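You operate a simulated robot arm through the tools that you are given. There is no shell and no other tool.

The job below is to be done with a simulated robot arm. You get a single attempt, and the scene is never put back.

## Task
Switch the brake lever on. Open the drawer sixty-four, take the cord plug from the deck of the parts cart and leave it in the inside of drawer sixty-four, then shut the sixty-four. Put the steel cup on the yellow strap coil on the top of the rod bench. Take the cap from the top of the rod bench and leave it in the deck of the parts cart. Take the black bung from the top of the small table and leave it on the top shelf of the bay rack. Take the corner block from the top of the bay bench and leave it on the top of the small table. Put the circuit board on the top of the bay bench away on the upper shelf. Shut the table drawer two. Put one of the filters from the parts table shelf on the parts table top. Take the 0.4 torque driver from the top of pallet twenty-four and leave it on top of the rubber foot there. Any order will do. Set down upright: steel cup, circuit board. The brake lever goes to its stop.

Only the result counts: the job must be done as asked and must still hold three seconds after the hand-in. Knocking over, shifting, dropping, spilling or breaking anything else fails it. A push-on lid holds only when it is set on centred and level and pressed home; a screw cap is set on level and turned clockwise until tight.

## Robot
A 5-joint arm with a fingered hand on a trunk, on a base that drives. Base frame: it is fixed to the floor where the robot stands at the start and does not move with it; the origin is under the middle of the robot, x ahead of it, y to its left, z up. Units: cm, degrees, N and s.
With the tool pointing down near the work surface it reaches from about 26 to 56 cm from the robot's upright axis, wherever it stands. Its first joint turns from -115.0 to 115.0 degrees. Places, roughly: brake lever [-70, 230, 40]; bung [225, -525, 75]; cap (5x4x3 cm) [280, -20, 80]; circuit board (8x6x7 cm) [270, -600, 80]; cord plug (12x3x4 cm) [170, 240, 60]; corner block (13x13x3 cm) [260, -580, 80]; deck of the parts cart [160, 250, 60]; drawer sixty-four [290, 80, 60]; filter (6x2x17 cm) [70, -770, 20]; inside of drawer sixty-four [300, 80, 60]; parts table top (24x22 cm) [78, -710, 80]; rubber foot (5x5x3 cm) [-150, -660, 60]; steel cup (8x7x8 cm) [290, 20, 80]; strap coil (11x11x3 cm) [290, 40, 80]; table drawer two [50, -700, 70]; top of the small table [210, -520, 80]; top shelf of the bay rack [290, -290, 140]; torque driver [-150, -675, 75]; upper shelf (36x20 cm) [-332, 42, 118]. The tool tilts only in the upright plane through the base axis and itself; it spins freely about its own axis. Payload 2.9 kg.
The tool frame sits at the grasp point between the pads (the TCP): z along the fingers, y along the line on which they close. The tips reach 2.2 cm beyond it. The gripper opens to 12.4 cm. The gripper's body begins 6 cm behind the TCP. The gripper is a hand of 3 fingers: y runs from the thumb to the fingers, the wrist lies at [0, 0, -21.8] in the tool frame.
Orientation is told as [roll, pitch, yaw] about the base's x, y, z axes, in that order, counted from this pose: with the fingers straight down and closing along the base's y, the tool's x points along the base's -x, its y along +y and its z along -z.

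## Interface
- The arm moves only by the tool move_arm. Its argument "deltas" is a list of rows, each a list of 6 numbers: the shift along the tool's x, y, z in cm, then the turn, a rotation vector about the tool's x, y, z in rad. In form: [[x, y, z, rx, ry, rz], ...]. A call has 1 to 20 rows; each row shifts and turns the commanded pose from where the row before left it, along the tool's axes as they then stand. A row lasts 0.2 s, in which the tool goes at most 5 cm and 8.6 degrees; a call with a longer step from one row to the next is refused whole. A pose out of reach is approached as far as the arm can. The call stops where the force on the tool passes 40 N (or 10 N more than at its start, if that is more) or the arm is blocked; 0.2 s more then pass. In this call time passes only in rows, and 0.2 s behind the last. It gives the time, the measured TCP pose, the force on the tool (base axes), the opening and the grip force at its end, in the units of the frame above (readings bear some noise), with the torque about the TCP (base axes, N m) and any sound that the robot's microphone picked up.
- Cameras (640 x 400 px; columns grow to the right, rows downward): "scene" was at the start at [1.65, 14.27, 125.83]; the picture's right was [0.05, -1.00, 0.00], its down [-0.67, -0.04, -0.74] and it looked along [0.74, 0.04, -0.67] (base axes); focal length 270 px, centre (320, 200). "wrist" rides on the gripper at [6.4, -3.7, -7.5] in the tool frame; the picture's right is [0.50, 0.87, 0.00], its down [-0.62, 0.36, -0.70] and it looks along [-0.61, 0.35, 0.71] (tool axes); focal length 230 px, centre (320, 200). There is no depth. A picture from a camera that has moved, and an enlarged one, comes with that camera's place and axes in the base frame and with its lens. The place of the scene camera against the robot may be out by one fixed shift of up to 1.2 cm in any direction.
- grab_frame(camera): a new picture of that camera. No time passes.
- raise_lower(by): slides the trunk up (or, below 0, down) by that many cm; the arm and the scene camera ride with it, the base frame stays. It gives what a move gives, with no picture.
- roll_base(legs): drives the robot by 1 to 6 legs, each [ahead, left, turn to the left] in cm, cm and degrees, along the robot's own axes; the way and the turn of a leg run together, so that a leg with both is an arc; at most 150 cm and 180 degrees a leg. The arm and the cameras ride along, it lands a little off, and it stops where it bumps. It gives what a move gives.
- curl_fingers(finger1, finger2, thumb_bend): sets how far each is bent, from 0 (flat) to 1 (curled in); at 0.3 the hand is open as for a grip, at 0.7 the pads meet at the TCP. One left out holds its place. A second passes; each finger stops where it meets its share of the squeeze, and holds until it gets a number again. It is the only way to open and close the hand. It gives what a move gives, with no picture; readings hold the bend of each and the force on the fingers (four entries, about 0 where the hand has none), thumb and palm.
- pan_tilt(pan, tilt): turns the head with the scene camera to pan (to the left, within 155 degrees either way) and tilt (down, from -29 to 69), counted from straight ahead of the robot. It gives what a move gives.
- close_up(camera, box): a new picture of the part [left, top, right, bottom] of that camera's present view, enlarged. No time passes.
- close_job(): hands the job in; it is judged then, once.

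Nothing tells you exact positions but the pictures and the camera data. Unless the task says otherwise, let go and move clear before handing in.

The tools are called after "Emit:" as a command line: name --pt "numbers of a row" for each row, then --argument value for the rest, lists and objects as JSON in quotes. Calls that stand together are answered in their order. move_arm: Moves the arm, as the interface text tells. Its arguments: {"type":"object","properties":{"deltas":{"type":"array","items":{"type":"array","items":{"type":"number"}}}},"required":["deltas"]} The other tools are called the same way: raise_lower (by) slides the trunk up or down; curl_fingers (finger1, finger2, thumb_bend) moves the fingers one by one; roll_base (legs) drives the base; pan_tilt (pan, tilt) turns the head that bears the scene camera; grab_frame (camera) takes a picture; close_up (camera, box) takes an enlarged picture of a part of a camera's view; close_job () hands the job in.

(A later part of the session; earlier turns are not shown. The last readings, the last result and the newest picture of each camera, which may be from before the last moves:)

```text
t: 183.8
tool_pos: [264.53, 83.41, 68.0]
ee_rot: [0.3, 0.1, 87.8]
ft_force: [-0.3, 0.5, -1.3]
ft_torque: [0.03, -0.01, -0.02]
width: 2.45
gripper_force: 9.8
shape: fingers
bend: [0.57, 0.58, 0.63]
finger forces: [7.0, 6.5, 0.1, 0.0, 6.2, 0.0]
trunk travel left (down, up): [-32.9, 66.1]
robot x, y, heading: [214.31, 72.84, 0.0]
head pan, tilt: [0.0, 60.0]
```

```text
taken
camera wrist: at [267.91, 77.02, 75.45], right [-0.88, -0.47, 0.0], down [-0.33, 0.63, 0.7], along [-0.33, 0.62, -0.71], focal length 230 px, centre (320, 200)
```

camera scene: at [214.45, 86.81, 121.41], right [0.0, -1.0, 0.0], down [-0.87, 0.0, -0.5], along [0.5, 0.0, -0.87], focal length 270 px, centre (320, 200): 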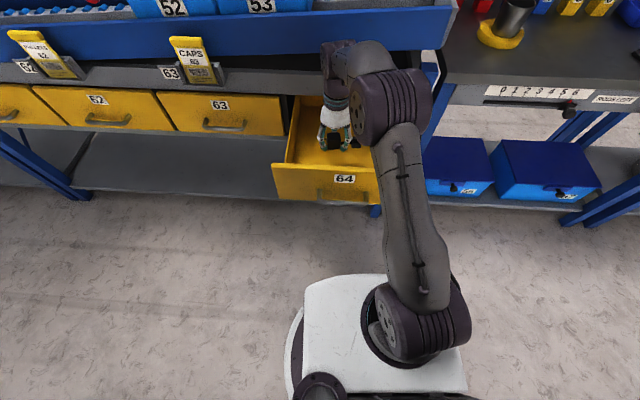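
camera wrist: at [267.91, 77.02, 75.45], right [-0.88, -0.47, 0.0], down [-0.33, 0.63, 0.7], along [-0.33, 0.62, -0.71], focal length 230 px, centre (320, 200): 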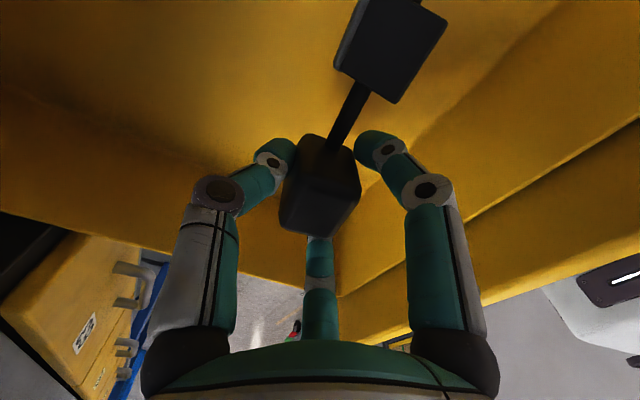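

Emit:
raise_lower --by -4

Emit:
grab_frame --camera "wrist"

Emit:
close_up --camera "scene" --box '[260, 70, 420, 220]'

```text
t: 184.6
tool_pos: [264.4, 83.47, 63.89]
ee_rot: [0.2, 0.1, 87.8]
ft_force: [-0.4, 0.7, -1.0]
ft_torque: [-0.02, -0.02, -0.03]
width: 2.48
gripper_force: 9.9
shape: fingers
bend: [0.57, 0.58, 0.63]
finger forces: [7.0, 6.5, 0.0, 0.1, 6.4, 0.0]
trunk travel left (down, up): [-28.9, 70.1]
robot x, y, heading: [214.48, 72.98, -0.3]
head pan, tilt: [0.0, 60.0]
```

```text
taken
camera wrist: at [267.91, 77.02, 71.45], right [-0.88, -0.47, 0.0], down [-0.33, 0.63, 0.7], along [-0.33, 0.62, -0.71], focal length 230 px, centre (320, 200)
```

wrist: 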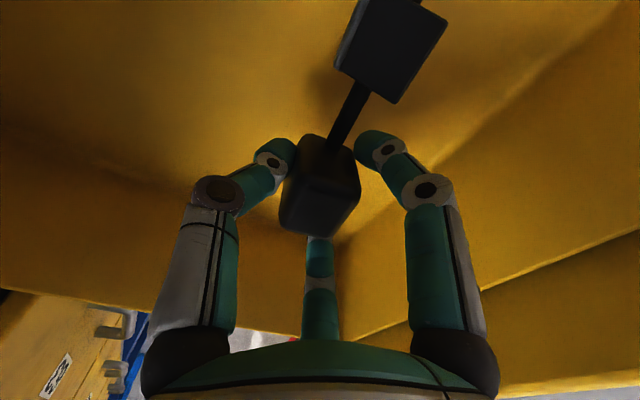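

```text
2.67 times, centred on (340, 145) of scene
camera zoom: at [214.44, 86.81, 117.41], right [0.0, -1.0, 0.0], down [-0.87, 0.0, -0.5], along [0.5, 0.0, -0.87], focal length 721 px, centre (267, 347)
```

zoom: 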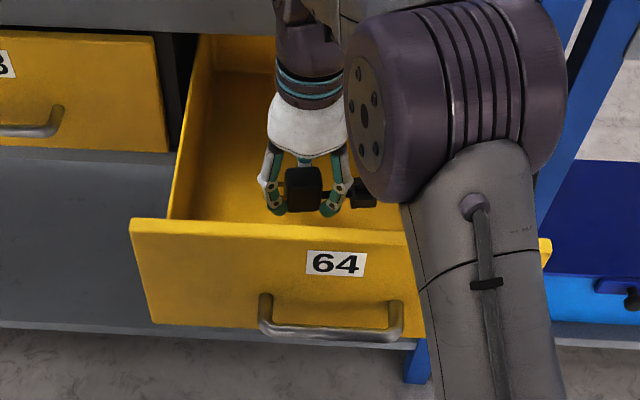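

Emit:
move_arm --pt "0 0 1.5 0 0 0"

Emit:
move_arm --pt "0 0 0.5 0 0 0"

```text
t: 185.0
tool_pos: [264.5, 83.59, 62.57]
ee_rot: [0.2, 0.1, 87.8]
ft_force: [0.0, 0.6, -0.8]
ft_torque: [0.03, 0.0, -0.03]
width: 2.46
gripper_force: 9.7
shape: fingers
bend: [0.57, 0.58, 0.63]
finger forces: [7.1, 6.4, 0.0, 0.0, 6.3, 0.1]
trunk travel left (down, up): [-28.9, 70.1]
robot x, y, heading: [214.08, 73.14, -0.1]
head pan, tilt: [0.0, 60.0]
```

```text
t: 185.4
tool_pos: [264.51, 83.61, 61.93]
ee_rot: [0.3, 0.1, 87.8]
ft_force: [0.2, -0.6, -1.0]
ft_torque: [0.01, 0.0, 0.01]
width: 2.46
gripper_force: 10.2
shape: fingers
bend: [0.57, 0.58, 0.63]
finger forces: [7.0, 6.5, 0.0, 0.0, 6.4, 0.0]
trunk travel left (down, up): [-28.9, 70.1]
robot x, y, heading: [214.26, 72.75, -0.1]
head pan, tilt: [0.0, 60.0]
```

Emit:
move_arm --pt "0 0 0.5 0 0 0"

Emit:
grab_frame --camera "wrist"

```text
t: 185.8
tool_pos: [264.55, 83.64, 61.43]
ee_rot: [0.3, 0.2, 87.8]
ft_force: [-0.2, -0.2, -0.5]
ft_torque: [0.0, 0.0, -0.02]
width: 2.48
gripper_force: 10.1
shape: fingers
bend: [0.57, 0.58, 0.63]
finger forces: [7.0, 6.5, 0.0, 0.0, 6.2, 0.0]
trunk travel left (down, up): [-28.9, 70.1]
robot x, y, heading: [214.27, 73.11, -0.3]
head pan, tilt: [0.0, 60.0]
```

```text
taken
camera wrist: at [267.96, 77.1, 68.89], right [-0.88, -0.47, 0.0], down [-0.33, 0.63, 0.7], along [-0.33, 0.62, -0.71], focal length 230 px, centre (320, 200)
```

wrist: 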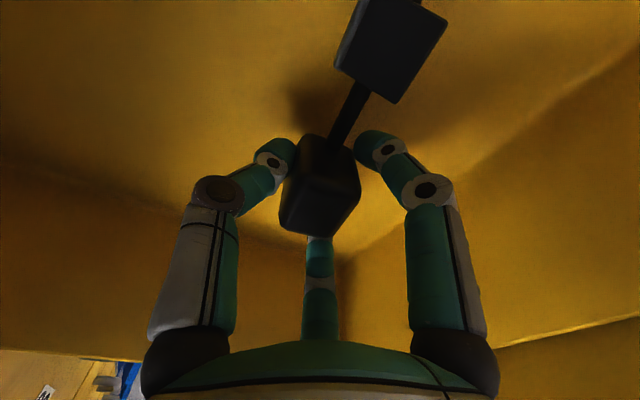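

Emit:
move_arm --pt "0 0 0.5 0 0 0"

Emit:
move_arm --pt "0 0 0.4 0 0 0"

```text
t: 186.2
tool_pos: [264.61, 83.6, 60.88]
ee_rot: [0.2, 0.1, 87.8]
ft_force: [0.5, -0.5, -1.0]
ft_torque: [0.03, 0.01, 0.01]
width: 2.46
gripper_force: 10.4
shape: fingers
bend: [0.57, 0.58, 0.63]
finger forces: [7.1, 6.5, 0.1, 0.0, 6.3, 0.0]
trunk travel left (down, up): [-28.9, 70.1]
robot x, y, heading: [214.1, 73.02, -0.5]
head pan, tilt: [0.0, 60.0]
```

```text
t: 186.6
tool_pos: [264.71, 83.69, 60.62]
ee_rot: [0.2, 0.2, 87.8]
ft_force: [0.1, -0.3, -0.5]
ft_torque: [0.01, 0.02, 0.0]
width: 2.48
gripper_force: 9.9
shape: fingers
bend: [0.57, 0.58, 0.63]
finger forces: [7.2, 6.5, 0.0, 0.0, 6.3, 0.0]
trunk travel left (down, up): [-28.9, 70.1]
robot x, y, heading: [214.47, 72.97, -0.5]
head pan, tilt: [0.0, 60.0]
```

Emit:
move_arm --pt "0 0 0.4 0 0 0"

Emit:
move_arm --pt "0 0 0.4 0 0 0"

Emit:
grab_frame --camera "wrist"

```text
t: 187.0
tool_pos: [264.54, 83.56, 60.15]
ee_rot: [0.3, 0.2, 87.8]
ft_force: [0.3, -0.5, -1.0]
ft_torque: [0.04, -0.01, 0.03]
width: 2.45
gripper_force: 10.1
shape: fingers
bend: [0.57, 0.58, 0.63]
finger forces: [7.2, 6.5, 0.1, 0.1, 6.3, 0.0]
trunk travel left (down, up): [-28.9, 70.1]
robot x, y, heading: [214.53, 72.75, -0.1]
head pan, tilt: [0.0, 60.0]
```

```text
t: 187.4
tool_pos: [264.58, 83.61, 59.77]
ee_rot: [0.1, 0.1, 87.9]
ft_force: [0.2, 0.2, -1.5]
ft_torque: [-0.01, 0.0, 0.02]
width: 2.47
gripper_force: 10.3
shape: fingers
bend: [0.57, 0.58, 0.63]
finger forces: [7.1, 6.6, 0.0, 0.0, 6.3, 0.1]
trunk travel left (down, up): [-28.9, 70.1]
robot x, y, heading: [214.6, 72.71, -0.6]
head pan, tilt: [0.0, 60.0]
```

```text
taken
camera wrist: at [267.92, 77.06, 67.25], right [-0.88, -0.47, 0.0], down [-0.33, 0.63, 0.7], along [-0.33, 0.62, -0.71], focal length 230 px, centre (320, 200)
```

wrist: 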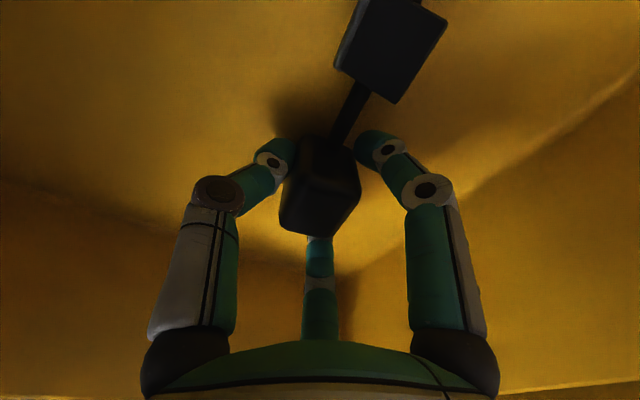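

Emit:
move_arm --pt "0 0 0.4 0 0 0"

Emit:
move_arm --pt "0 0 0.4 0 0 0"

Emit:
move_arm --pt "0 0 0.3 0 0 0"

```text
t: 187.8
tool_pos: [264.51, 83.48, 59.29]
ee_rot: [0.4, 0.1, 87.8]
ft_force: [-0.5, 0.4, -1.4]
ft_torque: [0.01, -0.01, -0.02]
width: 2.47
gripper_force: 9.7
shape: fingers
bend: [0.57, 0.58, 0.63]
finger forces: [7.0, 6.6, 0.0, 0.0, 6.4, 0.0]
trunk travel left (down, up): [-28.9, 70.1]
robot x, y, heading: [214.17, 72.89, -0.3]
head pan, tilt: [0.0, 60.0]
```

```text
t: 188.2
tool_pos: [264.45, 83.59, 59.13]
ee_rot: [0.1, 0.0, 87.8]
ft_force: [0.7, -0.3, 8.7]
ft_torque: [-0.02, 0.03, 0.02]
width: 2.47
gripper_force: 11.6
shape: fingers
bend: [0.57, 0.58, 0.63]
finger forces: [7.8, 6.8, 0.1, 0.0, 7.4, 0.0]
trunk travel left (down, up): [-28.9, 70.1]
robot x, y, heading: [214.58, 72.72, -0.4]
head pan, tilt: [0.0, 60.0]
```

```text
t: 188.6
tool_pos: [264.43, 83.52, 58.95]
ee_rot: [-0.3, 0.0, 87.8]
ft_force: [1.4, 0.3, 27.1]
ft_torque: [-0.03, 0.14, -0.02]
width: 2.44
gripper_force: 17.6
shape: fingers
bend: [0.57, 0.58, 0.63]
finger forces: [14.3, 12.1, 0.0, 0.0, 8.9, 0.1]
trunk travel left (down, up): [-28.9, 70.1]
robot x, y, heading: [214.75, 72.88, -0.3]
head pan, tilt: [0.0, 60.0]
```

Plug is on the drawer floor. I ease up, open and lift out.

Emit:
move_arm --pt "0 0 -0.4 0 0 0"

Emit:
curl_fingers --finger1 0.48 --finger2 0.48 --thumb_bend 0.48

Emit:
move_arm --pt "0 0 -2 0 0 0" --pt "0 0 -3 0 0 0" --pt "0 0 -3 0 0 0"

Emit:
raise_lower --by 30

Emit:
grab_frame --camera "scene"

Emit:
grab_frame --camera "wrist"

```text
t: 189.0
tool_pos: [264.34, 83.48, 59.09]
ee_rot: [0.3, 0.1, 87.9]
ft_force: [1.3, 3.9, 9.4]
ft_torque: [0.09, 0.0, -0.02]
width: 2.36
gripper_force: 12.0
shape: fingers
bend: [0.57, 0.57, 0.64]
finger forces: [7.2, 8.7, 0.0, 0.0, 8.2, 0.1]
trunk travel left (down, up): [-28.9, 70.1]
robot x, y, heading: [214.59, 72.82, -0.1]
head pan, tilt: [0.0, 60.0]
```

```text
t: 190.0
tool_pos: [264.44, 83.43, 59.13]
ee_rot: [0.3, 0.1, 87.8]
ft_force: [0.3, -0.1, -0.3]
ft_torque: [0.02, 0.02, -0.01]
width: 5.45
gripper_force: 0.1
shape: fingers
bend: [0.48, 0.48, 0.48]
finger forces: [0.0, 0.0, 0.0, 0.1, 0.1, 0.1]
trunk travel left (down, up): [-28.9, 70.1]
robot x, y, heading: [214.61, 72.97, -0.0]
head pan, tilt: [0.0, 60.0]
```

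```text
t: 190.8
tool_pos: [264.6, 83.4, 66.97]
ee_rot: [0.2, 0.2, 87.7]
ft_force: [-1.3, -0.2, -0.6]
ft_torque: [-0.03, 0.0, -0.01]
width: 5.47
gripper_force: 0.1
shape: fingers
bend: [0.48, 0.48, 0.48]
finger forces: [0.1, 0.1, 0.0, 0.1, 0.0, 0.1]
trunk travel left (down, up): [-28.9, 70.1]
robot x, y, heading: [214.74, 72.92, -0.3]
head pan, tilt: [0.0, 60.0]
```

```text
t: 193.8
tool_pos: [264.62, 83.51, 96.96]
ee_rot: [0.2, 0.1, 87.8]
ft_force: [0.1, 0.6, -0.4]
ft_torque: [0.03, 0.01, 0.01]
width: 5.47
gripper_force: 0.0
shape: fingers
bend: [0.48, 0.48, 0.48]
finger forces: [0.0, 0.0, 0.0, 0.0, 0.0, 0.0]
trunk travel left (down, up): [-58.9, 40.1]
robot x, y, heading: [214.39, 73.57, -0.3]
head pan, tilt: [0.0, 60.0]
```

```text
taken
camera scene: at [214.45, 86.82, 147.41], right [0.0, -1.0, 0.0], down [-0.87, 0.0, -0.5], along [0.5, 0.0, -0.87], focal length 270 px, centre (320, 200)
```

scene: 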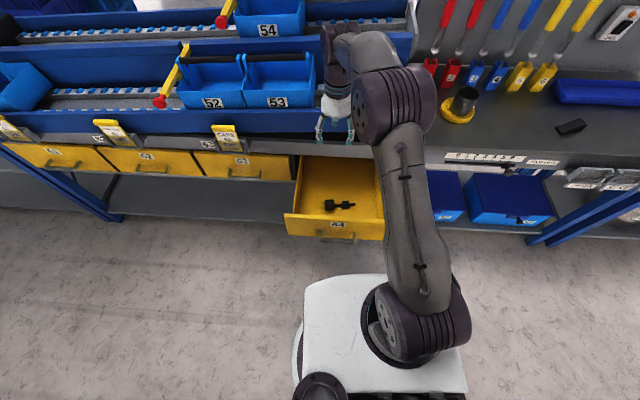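

```text
taken
camera wrist: at [268.04, 76.93, 104.46], right [-0.88, -0.47, 0.0], down [-0.33, 0.63, 0.7], along [-0.33, 0.62, -0.71], focal length 230 px, centre (320, 200)
```

wrist: 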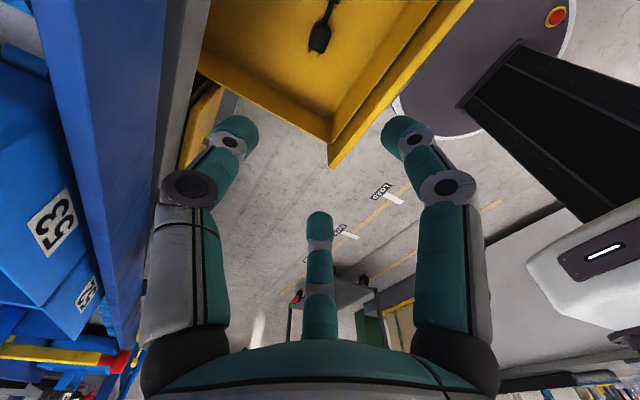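

Plug lies in the drawer. I back off and set the hand horizontal with fingers closed to push the drawer shut.

Emit:
roll_base --legs '[[-36, 6.5, 0]]'

Emit:
move_arm --pt "0 0 0 0 0 0.1428" --pt "0 0 0 0 0 0.1428" --pt "0 0 0 0 0 0.1428" --pt "0 0 0 0 0 0.1428" --pt "0 0 0 0 0 0.1428" --pt "0 0 0 0 0 0.1428" --pt "0 0 0 0 0 0.1428" --pt "0 0 0 0 0 0.1428" --pt "0 0 0 0 0 0.1428" --pt "0 0 0 0 0 0.1428" --pt "0 0 0 0 0 0.11"

Emit:
move_arm --pt "0 -3.5 0 0 0 0" --pt "0 -3.5 0 0 0 0" --pt "0 -3.5 0 0 0 0"

Emit:
curl_fingers --finger1 0.7 --finger2 0.7 --thumb_bend 0.7

```text
t: 196.1
tool_pos: [228.68, 89.93, 97.03]
ee_rot: [0.2, 0.0, 87.7]
ft_force: [-0.2, -0.2, -0.7]
ft_torque: [-0.01, -0.01, 0.0]
width: 5.44
gripper_force: 0.0
shape: fingers
bend: [0.48, 0.48, 0.48]
finger forces: [0.0, 0.0, 0.0, 0.0, 0.1, 0.1]
trunk travel left (down, up): [-58.9, 40.1]
robot x, y, heading: [178.42, 79.53, -0.4]
head pan, tilt: [0.0, 60.0]
```

```text
t: 198.5
tool_pos: [228.82, 89.99, 96.91]
ee_rot: [-0.2, 0.2, -0.8]
ft_force: [0.3, -0.5, 0.2]
ft_torque: [0.0, -0.01, 0.01]
width: 5.5
gripper_force: 0.1
shape: fingers
bend: [0.48, 0.48, 0.48]
finger forces: [0.1, 0.0, 0.0, 0.1, 0.1, 0.0]
trunk travel left (down, up): [-58.9, 40.1]
robot x, y, heading: [178.49, 79.77, -0.2]
head pan, tilt: [0.0, 60.0]
```

```text
t: 199.3
tool_pos: [228.71, 79.32, 96.68]
ee_rot: [0.0, 0.3, -0.6]
ft_force: [-0.8, -0.8, -0.7]
ft_torque: [0.02, -0.04, -0.05]
width: 5.48
gripper_force: 0.1
shape: fingers
bend: [0.48, 0.48, 0.48]
finger forces: [0.0, 0.0, 0.1, 0.0, 0.0, 0.0]
trunk travel left (down, up): [-58.9, 40.1]
robot x, y, heading: [178.7, 79.49, -0.4]
head pan, tilt: [0.0, 60.0]
```

```text
t: 200.3
tool_pos: [228.6, 79.34, 96.71]
ee_rot: [0.0, 0.3, -0.6]
ft_force: [0.2, 0.3, 0.2]
ft_torque: [0.0, 0.02, 0.03]
width: 0.0
gripper_force: 0.0
shape: fingers
bend: [0.69, 0.69, 0.7]
finger forces: [0.0, 0.0, 0.1, 0.1, 0.0, 0.1]
trunk travel left (down, up): [-58.9, 40.1]
robot x, y, heading: [178.17, 79.31, -0.5]
head pan, tilt: [0.0, 60.0]
```

Emit:
move_arm --pt "0 0 0 0 -0.1428 0" --pt "0 0 0 0 -0.1428 0" --pt "0 0 0 0 -0.1428 0" --pt "0 0 0 0 -0.1428 0" --pt "0 0 0 0 -0.1428 0" --pt "0 0 0 0 -0.1428 0" --pt "0 0 0 0 -0.1428 0" --pt "0 0 0 0 -0.1428 0" --pt "0 0 0 0 -0.1428 0" --pt "0 0 0 0 -0.1428 0" --pt "0 0 0 0 -0.1428 0"

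Emit:
raise_lower --by -30

Emit:
grab_frame --camera "scene"

Emit:
grab_frame --camera "wrist"

```text
t: 202.7
tool_pos: [228.74, 79.47, 97.07]
ee_rot: [-14.8, -89.7, 14.5]
ft_force: [0.2, -0.4, 0.1]
ft_torque: [0.0, 0.02, -0.01]
width: 0.0
gripper_force: 0.0
shape: fingers
bend: [0.69, 0.69, 0.7]
finger forces: [0.0, 0.0, 0.0, 0.0, 0.0, 0.0]
trunk travel left (down, up): [-58.9, 40.1]
robot x, y, heading: [178.4, 79.72, -0.8]
head pan, tilt: [0.0, 60.0]
```

```text
t: 205.7
tool_pos: [228.77, 79.41, 67.1]
ee_rot: [-13.3, -89.7, 12.9]
ft_force: [-0.3, 0.5, -0.4]
ft_torque: [-0.01, 0.0, 0.02]
width: 0.01
gripper_force: 0.1
shape: fingers
bend: [0.69, 0.69, 0.7]
finger forces: [0.0, 0.0, 0.0, 0.1, 0.0, 0.0]
trunk travel left (down, up): [-28.9, 70.1]
robot x, y, heading: [178.48, 79.97, -0.5]
head pan, tilt: [0.0, 60.0]
```

```text
taken
camera scene: at [178.64, 93.56, 117.41], right [-0.01, -1.0, 0.0], down [-0.87, 0.01, -0.5], along [0.5, 0.0, -0.87], focal length 270 px, centre (320, 200)
```

scene: 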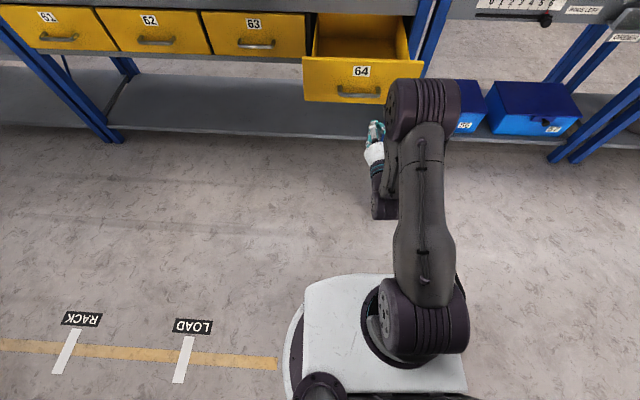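

```text
taken
camera wrist: at [221.03, 75.8, 60.65], right [0.0, 0.87, -0.5], down [-0.7, 0.36, 0.62], along [0.72, 0.35, 0.6], focal length 230 px, centre (320, 200)
```

wrist: 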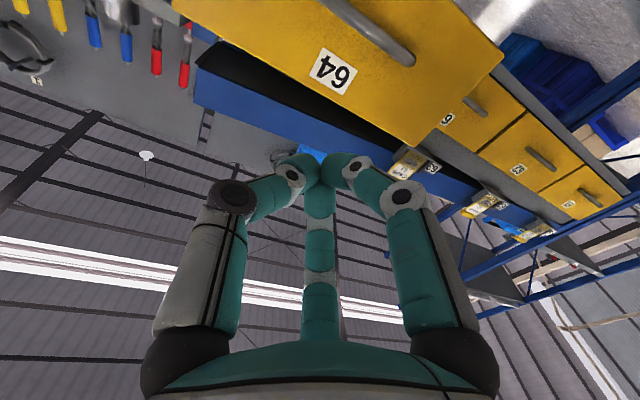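

Emit:
raise_lower --by -0.5

Emit:
roll_base --legs '[[19, 0, 0]]'

Emit:
close_up --camera "scene" --box '[280, 60, 440, 200]'

```text
t: 206.3
tool_pos: [228.66, 79.41, 66.61]
ee_rot: [-13.4, -89.7, 12.9]
ft_force: [0.5, 0.2, 0.2]
ft_torque: [-0.03, 0.0, 0.0]
width: 0.0
gripper_force: 0.1
shape: fingers
bend: [0.69, 0.69, 0.7]
finger forces: [0.0, 0.1, 0.0, 0.1, 0.1, 0.1]
trunk travel left (down, up): [-28.4, 70.6]
robot x, y, heading: [178.47, 80.22, -0.9]
head pan, tilt: [0.0, 60.0]
```

```text
t: 207.8
tool_pos: [246.84, 78.87, 66.49]
ee_rot: [-12.7, -89.7, 11.9]
ft_force: [-0.1, 0.3, -0.7]
ft_torque: [-0.02, 0.01, -0.02]
width: 0.0
gripper_force: 0.0
shape: fingers
bend: [0.69, 0.69, 0.7]
finger forces: [0.0, 0.0, 0.1, 0.0, 0.1, 0.0]
trunk travel left (down, up): [-28.4, 70.6]
robot x, y, heading: [196.39, 79.59, -0.8]
head pan, tilt: [0.0, 60.0]
```

```text
2.86 times, centred on (360, 130) of scene
camera zoom: at [196.98, 93.34, 116.91], right [-0.02, -1.0, 0.0], down [-0.87, 0.01, -0.5], along [0.5, -0.01, -0.87], focal length 773 px, centre (206, 400)
```

zoom: 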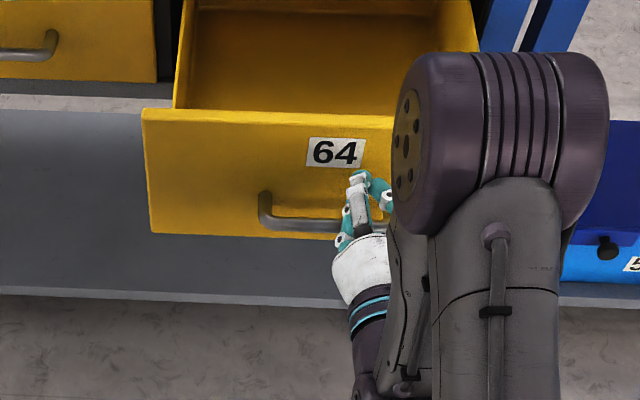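

Emit:
roll_base --legs '[[15, 0, 0.5]]'

Emit:
grab_frame --camera "scene"

```text
t: 209.2
tool_pos: [262.0, 79.2, 66.5]
ee_rot: [-12.6, -89.7, 12.4]
ft_force: [-0.1, 0.5, 0.3]
ft_torque: [-0.01, -0.03, 0.01]
width: 0.0
gripper_force: 0.0
shape: fingers
bend: [0.7, 0.7, 0.7]
finger forces: [0.1, 0.1, 0.0, 0.1, 0.0, 0.1]
trunk travel left (down, up): [-28.4, 70.6]
robot x, y, heading: [211.78, 79.44, -0.4]
head pan, tilt: [0.0, 60.0]
```

```text
taken
camera scene: at [211.94, 93.19, 116.91], right [-0.01, -1.0, 0.0], down [-0.87, 0.01, -0.5], along [0.5, 0.0, -0.87], focal length 270 px, centre (320, 200)
```

scene: 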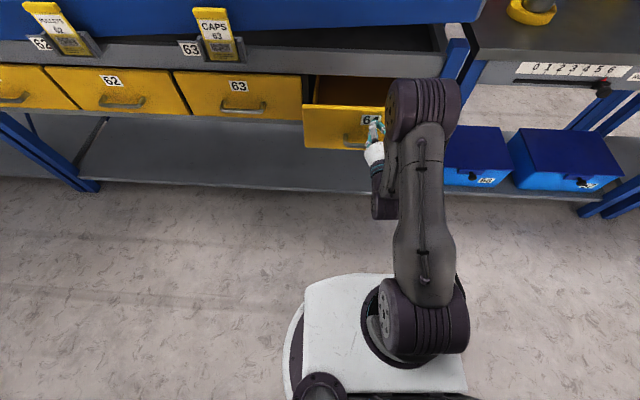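

Emit:
roll_base --legs '[[8, 0, 0.3]]'

Emit:
close_up --camera "scene" --box '[260, 60, 460, 200]'

```text
t: 210.2
tool_pos: [270.0, 79.37, 66.45]
ee_rot: [-12.4, -89.6, 12.4]
ft_force: [0.2, -0.6, 0.7]
ft_torque: [0.0, -0.04, -0.03]
width: 0.0
gripper_force: 0.1
shape: fingers
bend: [0.7, 0.7, 0.7]
finger forces: [0.1, 0.0, 0.0, 0.0, 0.0, 0.0]
trunk travel left (down, up): [-28.4, 70.6]
robot x, y, heading: [219.77, 79.53, -0.0]
head pan, tilt: [0.0, 60.0]
```

```text
2.86 times, centred on (360, 130) of scene
camera zoom: at [219.94, 93.16, 116.91], right [0.0, -1.0, 0.0], down [-0.87, 0.0, -0.5], along [0.5, 0.0, -0.87], focal length 773 px, centre (206, 400)
```

zoom: 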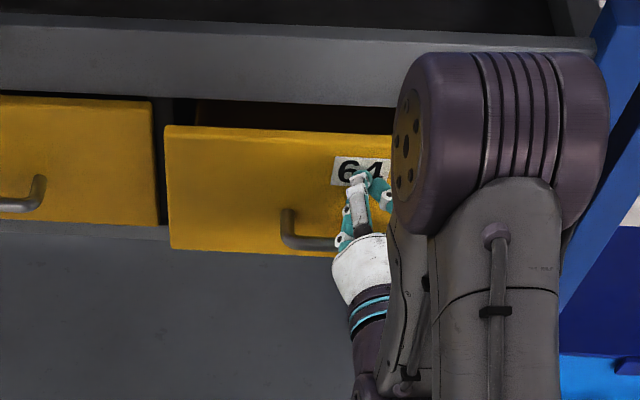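

Emit:
roll_base --legs '[[2.5, 0, 0]]'

Emit:
close_up --camera "scene" --box '[260, 60, 460, 200]'

```text
t: 211.0
tool_pos: [272.43, 79.4, 66.54]
ee_rot: [-12.2, -89.7, 12.3]
ft_force: [0.1, 0.3, -0.1]
ft_torque: [0.02, 0.01, -0.01]
width: 0.0
gripper_force: 0.1
shape: fingers
bend: [0.7, 0.7, 0.7]
finger forces: [0.0, 0.0, 0.0, 0.1, 0.0, 0.0]
trunk travel left (down, up): [-28.4, 70.6]
robot x, y, heading: [222.47, 79.34, -0.0]
head pan, tilt: [0.0, 60.0]
```

```text
2.86 times, centred on (360, 130) of scene
camera zoom: at [222.39, 93.16, 116.91], right [0.0, -1.0, 0.0], down [-0.87, 0.0, -0.5], along [0.5, 0.0, -0.87], focal length 773 px, centre (206, 400)
```

zoom: 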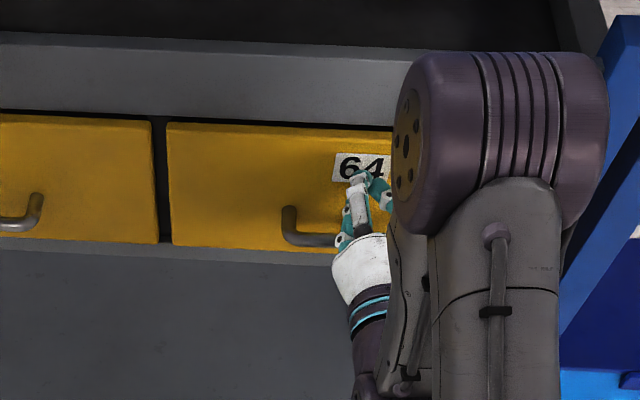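

Emit:
move_arm --pt "0 0 0.5 0 0 0" --pt "0 0 0.4 0 0 0"

Emit:
close_up --camera "scene" --box '[260, 60, 460, 200]'

```text
t: 211.6
tool_pos: [273.28, 79.23, 66.43]
ee_rot: [-10.0, -89.7, 10.2]
ft_force: [-3.8, -0.3, -1.0]
ft_torque: [0.02, 0.02, -0.06]
width: 0.0
gripper_force: 1.9
shape: fingers
bend: [0.7, 0.7, 0.7]
finger forces: [0.0, 0.0, 0.0, 0.0, 4.8, 0.1]
trunk travel left (down, up): [-28.4, 70.6]
robot x, y, heading: [222.46, 79.36, 0.0]
head pan, tilt: [0.0, 60.0]
```

```text
2.86 times, centred on (360, 130) of scene
camera zoom: at [222.33, 93.15, 116.91], right [0.0, -1.0, 0.0], down [-0.87, 0.0, -0.5], along [0.5, 0.0, -0.87], focal length 773 px, centre (206, 400)
```

zoom: 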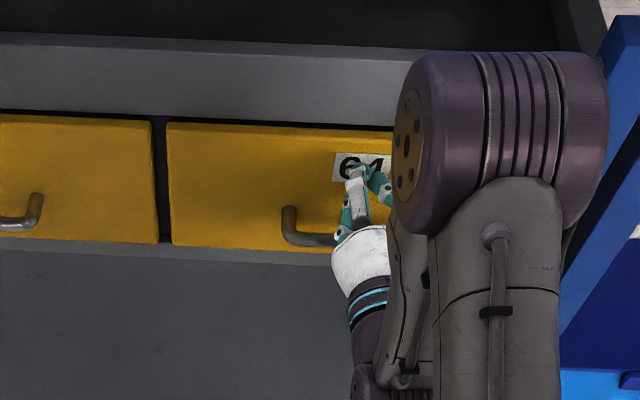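

Emit:
move_arm --pt "0 0 0.5 0 0 0"

Emit:
move_arm --pt "0 0 0.5 0 0 0"

Emit:
close_up --camera "scene" --box '[260, 60, 460, 200]'

```text
t: 212.0
tool_pos: [273.52, 79.42, 66.48]
ee_rot: [-5.3, -89.7, 5.4]
ft_force: [-39.1, -2.5, -6.8]
ft_torque: [0.01, 0.16, -0.17]
width: 0.0
gripper_force: 22.8
shape: fingers
bend: [0.71, 0.71, 0.71]
finger forces: [12.6, 11.3, 0.1, 0.0, 20.9, 0.0]
trunk travel left (down, up): [-28.4, 70.6]
robot x, y, heading: [222.26, 79.19, -0.1]
head pan, tilt: [0.0, 60.0]
```

```text
t: 212.3
tool_pos: [273.56, 79.44, 66.46]
ee_rot: [-5.3, -89.5, 5.5]
ft_force: [-28.6, 0.1, 5.3]
ft_torque: [-0.01, -0.13, -0.11]
width: 0.0
gripper_force: 18.6
shape: fingers
bend: [0.71, 0.71, 0.71]
finger forces: [10.1, 11.1, 0.1, 0.0, 16.2, 0.1]
trunk travel left (down, up): [-28.4, 70.6]
robot x, y, heading: [221.89, 79.57, -0.4]
head pan, tilt: [0.0, 60.0]
stopped in row 1: the force on the tool passed its limit at 54 N (the readings are from after the stop); the commanded pose is now the measured one
```

```text
2.86 times, centred on (360, 130) of scene
camera zoom: at [221.8, 93.15, 116.94], right [0.0, -1.0, 0.0], down [-0.86, 0.0, -0.5], along [0.5, 0.0, -0.86], focal length 773 px, centre (206, 400)
```

zoom: 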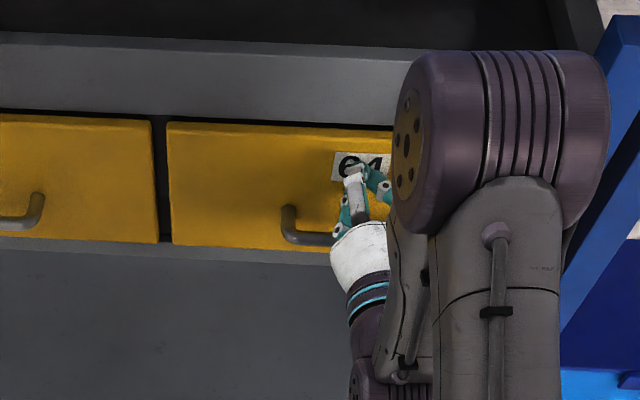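

The drawer is against its stop: shut. I back away, verify, and head for the brake lever.

Emit:
roll_base --legs '[[-35, 0, 0]]'

Emit:
raise_lower --by 30

Emit:
pan_tilt --pan 0 --tilt 45

Emit:
grab_frame --camera "scene"

```text
t: 214.6
tool_pos: [238.81, 79.69, 66.32]
ee_rot: [-4.4, -89.3, 5.1]
ft_force: [0.4, -0.1, 0.0]
ft_torque: [-0.02, 0.0, 0.0]
width: 0.0
gripper_force: 0.1
shape: fingers
bend: [0.69, 0.7, 0.7]
finger forces: [0.1, 0.0, 0.0, 0.1, 0.0, 0.0]
trunk travel left (down, up): [-28.4, 70.6]
robot x, y, heading: [187.27, 79.41, 0.3]
head pan, tilt: [0.0, 60.0]
```

```text
t: 217.6
tool_pos: [238.83, 79.57, 96.32]
ee_rot: [-4.6, -89.3, 5.1]
ft_force: [-1.5, -0.3, -0.1]
ft_torque: [-0.03, 0.04, -0.03]
width: 0.0
gripper_force: 0.1
shape: fingers
bend: [0.69, 0.7, 0.7]
finger forces: [0.0, 0.1, 0.1, 0.0, 0.0, 0.1]
trunk travel left (down, up): [-58.4, 40.6]
robot x, y, heading: [187.15, 79.71, 0.1]
head pan, tilt: [0.0, 60.0]
```

```text
t: 218.4
tool_pos: [238.73, 79.68, 96.38]
ee_rot: [-4.5, -89.3, 5.0]
ft_force: [0.1, -0.6, -0.2]
ft_torque: [0.0, 0.01, 0.0]
width: 0.0
gripper_force: 0.1
shape: fingers
bend: [0.69, 0.7, 0.7]
finger forces: [0.1, 0.1, 0.0, 0.0, 0.1, 0.1]
trunk travel left (down, up): [-58.4, 40.6]
robot x, y, heading: [187.17, 79.2, 0.2]
head pan, tilt: [0.0, 45.0]
```

```text
taken
camera scene: at [188.62, 93.09, 148.85], right [0.01, -1.0, 0.0], down [-0.71, 0.0, -0.71], along [0.71, 0.0, -0.71], focal length 270 px, centre (320, 200)
```

scene: 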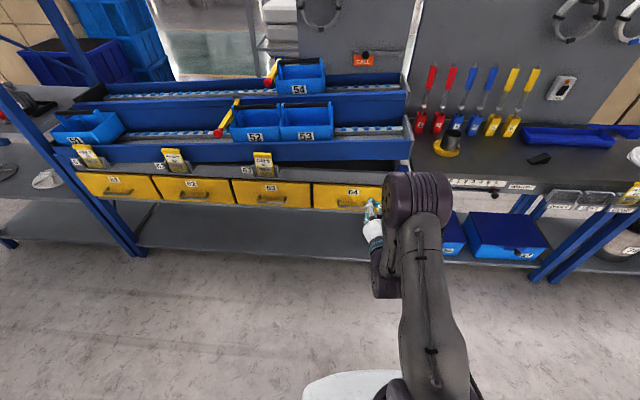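

Drawer 64 is shut. I drive around the workbench into the aisle by the roller conveyor.

Emit:
roll_base --legs '[[-60, -45, 0], [-140, 0, 0], [0, 0, 90], [60, 0, 0]]'

Emit:
pan_tilt --pan 25 --tilt 40

Emit:
grab_frame --camera "scene"

```text
t: 235.7
tool_pos: [-13.55, 147.06, 96.24]
ee_rot: [-4.2, -89.3, 96.4]
ft_force: [0.0, 0.5, 0.3]
ft_torque: [0.03, 0.02, 0.0]
width: 0.0
gripper_force: 0.1
shape: fingers
bend: [0.69, 0.7, 0.7]
finger forces: [0.0, 0.0, 0.0, 0.0, 0.1, 0.0]
trunk travel left (down, up): [-58.4, 40.6]
robot x, y, heading: [-11.57, 95.38, 92.5]
head pan, tilt: [0.0, 45.0]
```

```text
t: 236.6
tool_pos: [-13.74, 146.94, 96.25]
ee_rot: [-4.2, -89.3, 96.5]
ft_force: [0.0, 0.0, 0.0]
ft_torque: [-0.02, -0.01, 0.0]
width: 0.0
gripper_force: 0.1
shape: fingers
bend: [0.69, 0.7, 0.7]
finger forces: [0.0, 0.0, 0.0, 0.1, 0.0, 0.0]
trunk travel left (down, up): [-58.4, 40.6]
robot x, y, heading: [-11.22, 95.48, 92.2]
head pan, tilt: [25.0, 40.0]
```

```text
taken
camera scene: at [-30.4, 95.8, 149.58], right [0.89, 0.46, 0.0], down [0.29, -0.57, -0.77], along [-0.35, 0.68, -0.64], focal length 270 px, centre (320, 200)
```

scene: 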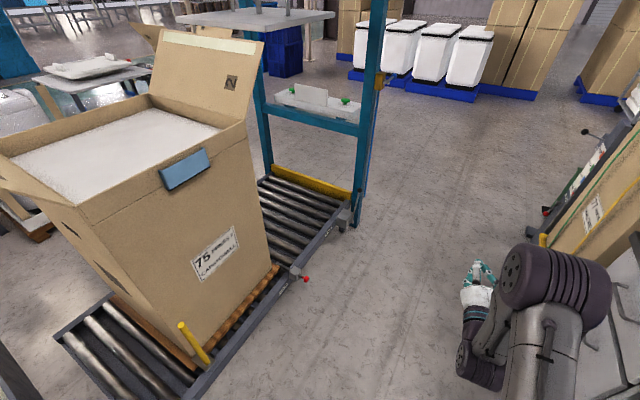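

Emit:
close_up --camera "scene" --box '[260, 130, 420, 300]'

```text
2.35 times, centred on (340, 215) of scene
camera zoom: at [-30.4, 95.8, 149.58], right [0.89, 0.46, 0.0], down [0.29, -0.57, -0.77], along [-0.35, 0.68, -0.64], focal length 636 px, centre (273, 165)
```

zoom: 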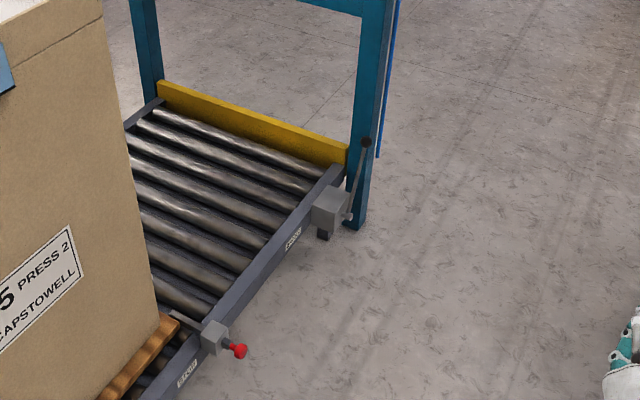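

Emit:
roll_base --legs '[[55, -3, 0]]'

Emit:
pan_tilt --pan 45 --tilt 50

Emit:
grab_frame --camera "scene"

```text
t: 239.7
tool_pos: [-15.23, 200.83, 96.37]
ee_rot: [-4.0, -89.3, 98.0]
ft_force: [0.6, 0.1, 0.9]
ft_torque: [-0.01, -0.03, -0.03]
width: 0.01
gripper_force: 0.1
shape: fingers
bend: [0.69, 0.7, 0.7]
finger forces: [0.0, 0.0, 0.0, 0.0, 0.0, 0.0]
trunk travel left (down, up): [-58.4, 40.6]
robot x, y, heading: [-11.83, 149.27, 94.2]
head pan, tilt: [25.0, 40.0]
```

```text
t: 240.5
tool_pos: [-15.27, 200.81, 96.36]
ee_rot: [-4.1, -89.3, 98.3]
ft_force: [-0.2, 1.2, -0.6]
ft_torque: [-0.03, 0.03, 0.02]
width: 0.01
gripper_force: 0.1
shape: fingers
bend: [0.69, 0.7, 0.7]
finger forces: [0.0, 0.0, 0.1, 0.0, 0.1, 0.0]
trunk travel left (down, up): [-58.4, 40.6]
robot x, y, heading: [-11.65, 149.18, 94.0]
head pan, tilt: [45.0, 50.0]
```

```text
taken
camera scene: at [-32.06, 146.77, 148.17], right [0.66, 0.75, 0.0], down [0.58, -0.5, -0.64], along [-0.48, 0.42, -0.77], focal length 270 px, centre (320, 200)
```

scene: 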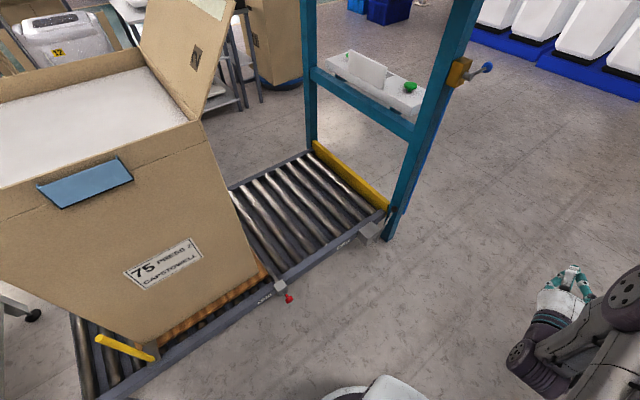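

Emit:
close_up --camera "scene" --box '[320, 170, 440, 260]'

```text
4.44 times, centred on (380, 215) of scene
camera zoom: at [-32.06, 146.77, 148.17], right [0.66, 0.75, 0.0], down [0.58, -0.5, -0.64], along [-0.48, 0.42, -0.77], focal length 1202 px, centre (53, 133)
```

zoom: 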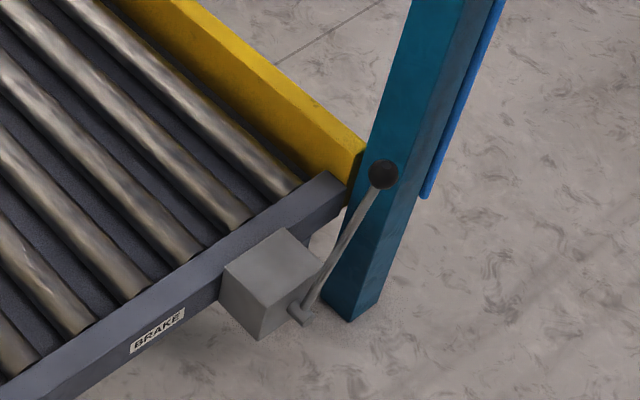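

The lever's pivot is at about (-68,217.5,25), knob at (-68,225.4,46), leaning 21° toward +y. It swings along y. I move abreast and face it for a closer look.

Emit:
roll_base --legs '[[72.5, -11, 0], [0, 0, 86]]'

Emit:
pan_tilt --pan 0 --tilt 55

Emit:
grab_frame --camera "scene"

Emit:
close_up --camera "scene" --box '[270, 100, 390, 190]'

```text
t: 248.2
tool_pos: [-57.43, 223.79, 96.34]
ee_rot: [-4.2, -89.4, -176.4]
ft_force: [-1.0, 0.7, -0.8]
ft_torque: [0.0, 0.0, 0.05]
width: 0.01
gripper_force: 0.2
shape: fingers
bend: [0.69, 0.7, 0.7]
finger forces: [0.1, 0.0, 0.0, 0.0, 0.0, 0.0]
trunk travel left (down, up): [-58.4, 40.6]
robot x, y, heading: [-5.85, 222.92, 179.3]
head pan, tilt: [45.0, 50.0]
```

```text
t: 249.3
tool_pos: [-57.4, 223.87, 96.27]
ee_rot: [-4.0, -89.3, -176.6]
ft_force: [-0.5, 0.0, -0.5]
ft_torque: [-0.04, -0.03, 0.01]
width: 0.02
gripper_force: 0.1
shape: fingers
bend: [0.69, 0.7, 0.7]
finger forces: [0.0, 0.0, 0.0, 0.0, 0.0, 0.1]
trunk travel left (down, up): [-58.4, 40.6]
robot x, y, heading: [-5.91, 223.08, 179.4]
head pan, tilt: [0.0, 55.0]
```

```text
taken
camera scene: at [-7.96, 208.12, 147.52], right [0.01, 1.0, 0.0], down [0.82, -0.01, -0.57], along [-0.57, 0.01, -0.82], focal length 270 px, centre (320, 200)
```

scene: 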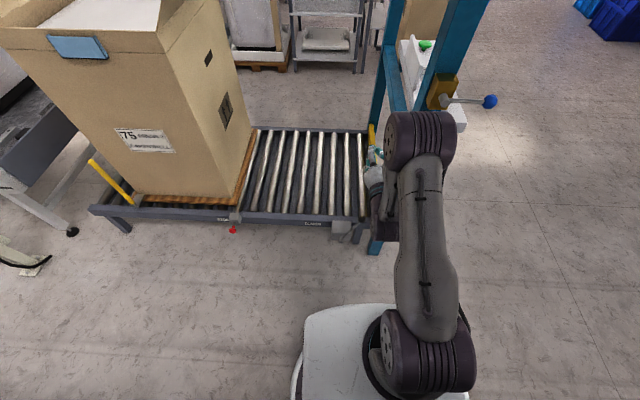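

```text
4.44 times, centred on (330, 145) of scene
camera zoom: at [-7.96, 208.12, 147.52], right [0.01, 1.0, 0.0], down [0.82, -0.01, -0.57], along [-0.57, 0.01, -0.82], focal length 1202 px, centre (276, 444)
```

zoom: 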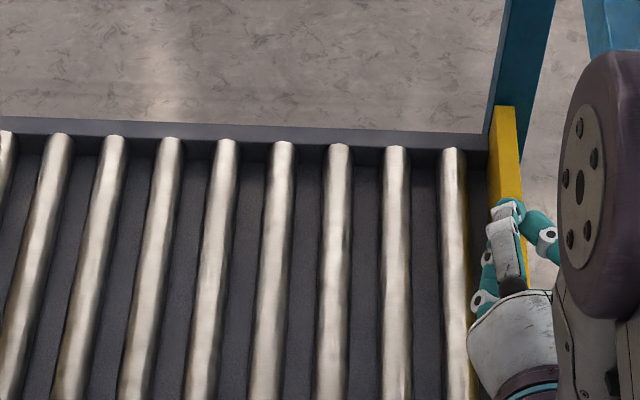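

Emit:
close_up --camera "scene" --box '[280, 190, 400, 270]'

Emit:
grab_frame --camera "wrist"

```text
5.00 times, centred on (340, 230) of scene
camera zoom: at [-7.96, 208.12, 147.52], right [0.01, 1.0, 0.0], down [0.82, -0.01, -0.57], along [-0.57, 0.01, -0.82], focal length 1352 px, centre (220, 50)
```

zoom: 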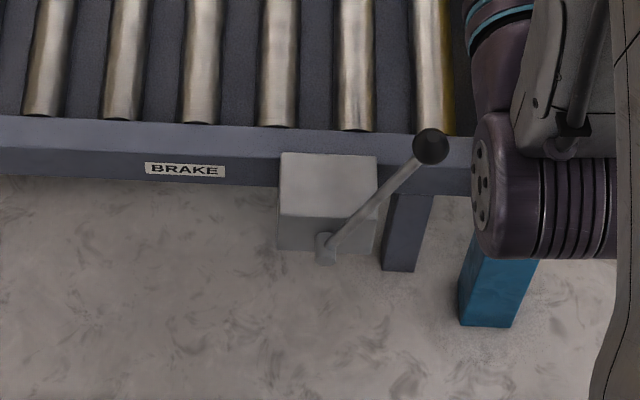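

```text
taken
camera wrist: at [-49.84, 227.48, 89.99], right [0.0, -0.87, -0.5], down [0.69, -0.36, 0.63], along [-0.72, -0.34, 0.6], focal length 230 px, centre (320, 200)
```

wrist: 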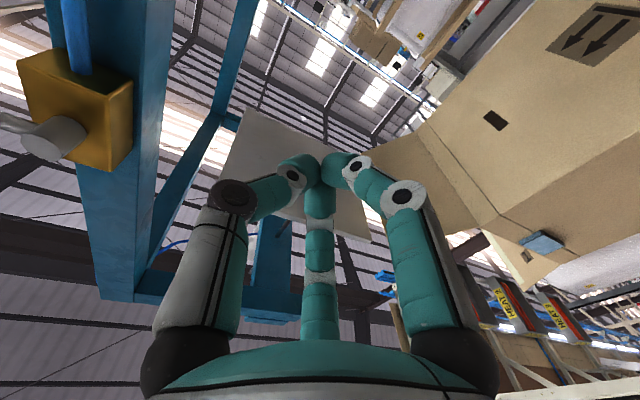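

The lever leans toward the teal post, so its other throw is toward -y. I lower the closed hand, placing it on the +y side of the lever.

Emit:
roll_base --legs '[[0, -5.5, 0]]'

Emit:
raise_lower --by -40

Emit:
raise_lower --by -17

Emit:
grab_frame --camera "scene"

Emit:
grab_frame --camera "wrist"

```text
t: 250.3
tool_pos: [-57.38, 229.57, 96.42]
ee_rot: [2.5, -89.3, 176.9]
ft_force: [0.5, 0.7, -0.2]
ft_torque: [-0.03, -0.03, 0.0]
width: 0.0
gripper_force: 0.1
shape: fingers
bend: [0.69, 0.7, 0.7]
finger forces: [0.0, 0.1, 0.0, 0.0, 0.1, 0.1]
trunk travel left (down, up): [-58.4, 40.6]
robot x, y, heading: [-5.69, 229.03, 178.9]
head pan, tilt: [0.0, 55.0]
```

```text
t: 254.1
tool_pos: [-57.29, 229.47, 56.34]
ee_rot: [-3.9, -89.2, -176.8]
ft_force: [0.5, 1.2, 0.0]
ft_torque: [0.01, 0.0, 0.02]
width: 0.0
gripper_force: 0.0
shape: fingers
bend: [0.69, 0.7, 0.7]
finger forces: [0.0, 0.0, 0.0, 0.0, 0.0, 0.0]
trunk travel left (down, up): [-18.4, 80.6]
robot x, y, heading: [-5.87, 228.86, 179.1]
head pan, tilt: [0.0, 55.0]
```

```text
t: 256.0
tool_pos: [-57.32, 229.5, 39.27]
ee_rot: [-3.9, -89.3, -176.8]
ft_force: [-0.1, 0.8, -0.5]
ft_torque: [0.01, 0.0, 0.0]
width: 0.02
gripper_force: 0.1
shape: fingers
bend: [0.69, 0.7, 0.7]
finger forces: [0.0, 0.0, 0.0, 0.1, 0.1, 0.0]
trunk travel left (down, up): [-1.4, 97.6]
robot x, y, heading: [-6.03, 228.82, 179.1]
head pan, tilt: [0.0, 55.0]
```

```text
taken
camera scene: at [-7.89, 213.69, 90.52], right [0.02, 1.0, 0.0], down [0.82, -0.01, -0.57], along [-0.57, 0.01, -0.82], focal length 270 px, centre (320, 200)
```

scene: 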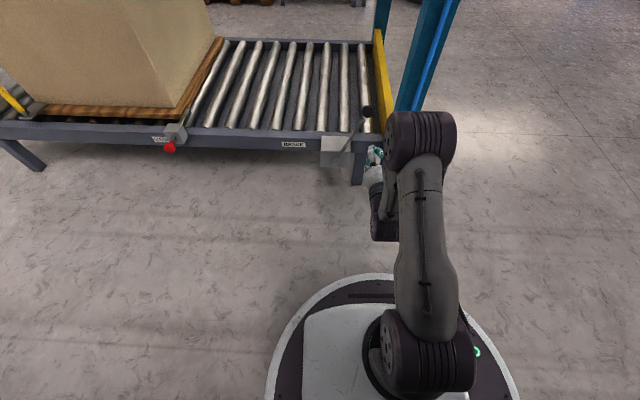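

```text
taken
camera wrist: at [-49.75, 233.1, 32.99], right [0.0, -0.87, -0.5], down [0.69, -0.37, 0.63], along [-0.72, -0.34, 0.6], focal length 230 px, centre (320, 200)
```

wrist: 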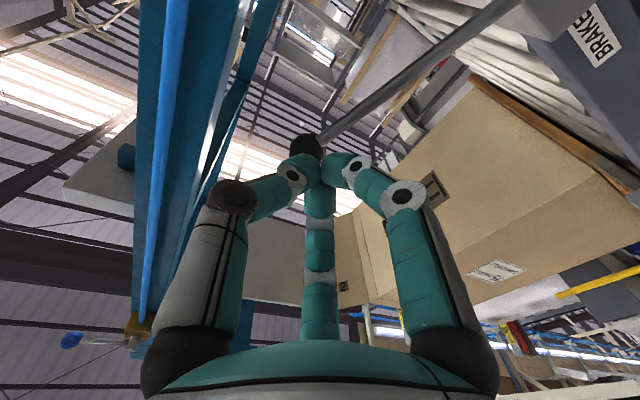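

Refined: lever rod passes y≈227.3 at z=39. I shift a bit further +y before moving in beside it.

Emit:
roll_base --legs '[[0, -3.7, 0.7]]'

Emit:
roll_base --legs '[[6, 0, 0]]'

Emit:
grab_frame --camera "wrist"

Emit:
close_up --camera "scene" --box '[290, 70, 450, 220]'

```text
t: 256.9
tool_pos: [-57.32, 232.51, 39.26]
ee_rot: [-4.1, -89.2, -176.0]
ft_force: [0.0, 0.4, 0.2]
ft_torque: [0.01, -0.01, 0.05]
width: 0.0
gripper_force: 0.0
shape: fingers
bend: [0.69, 0.7, 0.7]
finger forces: [0.1, 0.0, 0.0, 0.0, 0.1, 0.0]
trunk travel left (down, up): [-1.4, 97.6]
robot x, y, heading: [-5.74, 232.26, 180.0]
head pan, tilt: [0.0, 55.0]
```

```text
t: 257.9
tool_pos: [-63.55, 232.47, 39.23]
ee_rot: [-4.1, -89.3, -175.9]
ft_force: [0.7, 0.1, 0.5]
ft_torque: [0.02, 0.01, -0.04]
width: 0.0
gripper_force: 0.1
shape: fingers
bend: [0.69, 0.7, 0.7]
finger forces: [0.0, 0.0, 0.0, 0.0, 0.0, 0.0]
trunk travel left (down, up): [-1.4, 97.6]
robot x, y, heading: [-12.23, 232.58, 179.9]
head pan, tilt: [0.0, 55.0]
```

```text
taken
camera wrist: at [-56.03, 236.24, 32.99], right [0.01, -0.87, -0.5], down [0.69, -0.36, 0.63], along [-0.72, -0.35, 0.6], focal length 230 px, centre (320, 200)
```

wrist: 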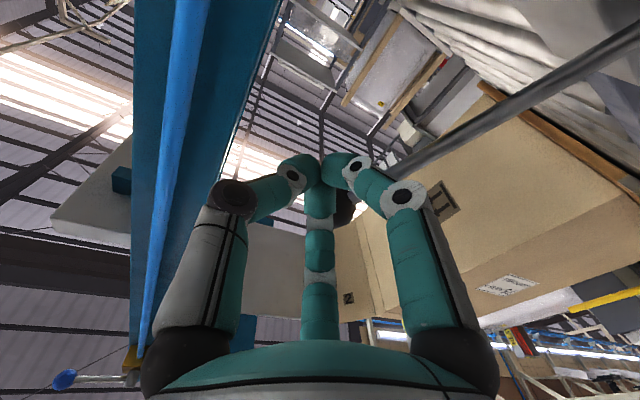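

```text
2.67 times, centred on (370, 145) of scene
camera zoom: at [-13.9, 217.44, 90.52], right [0.0, 1.0, 0.0], down [0.82, 0.0, -0.57], along [-0.57, 0.0, -0.82], focal length 721 px, centre (187, 347)
```

zoom: 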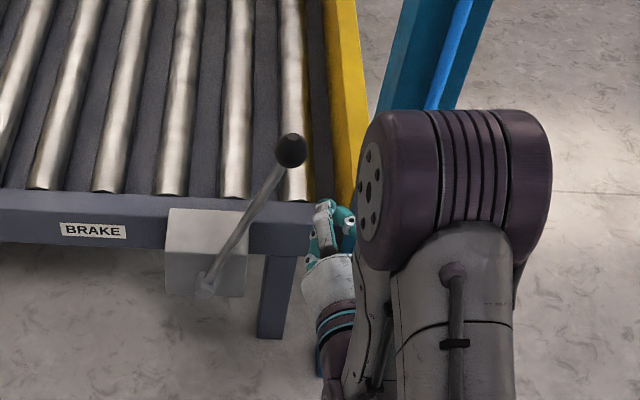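

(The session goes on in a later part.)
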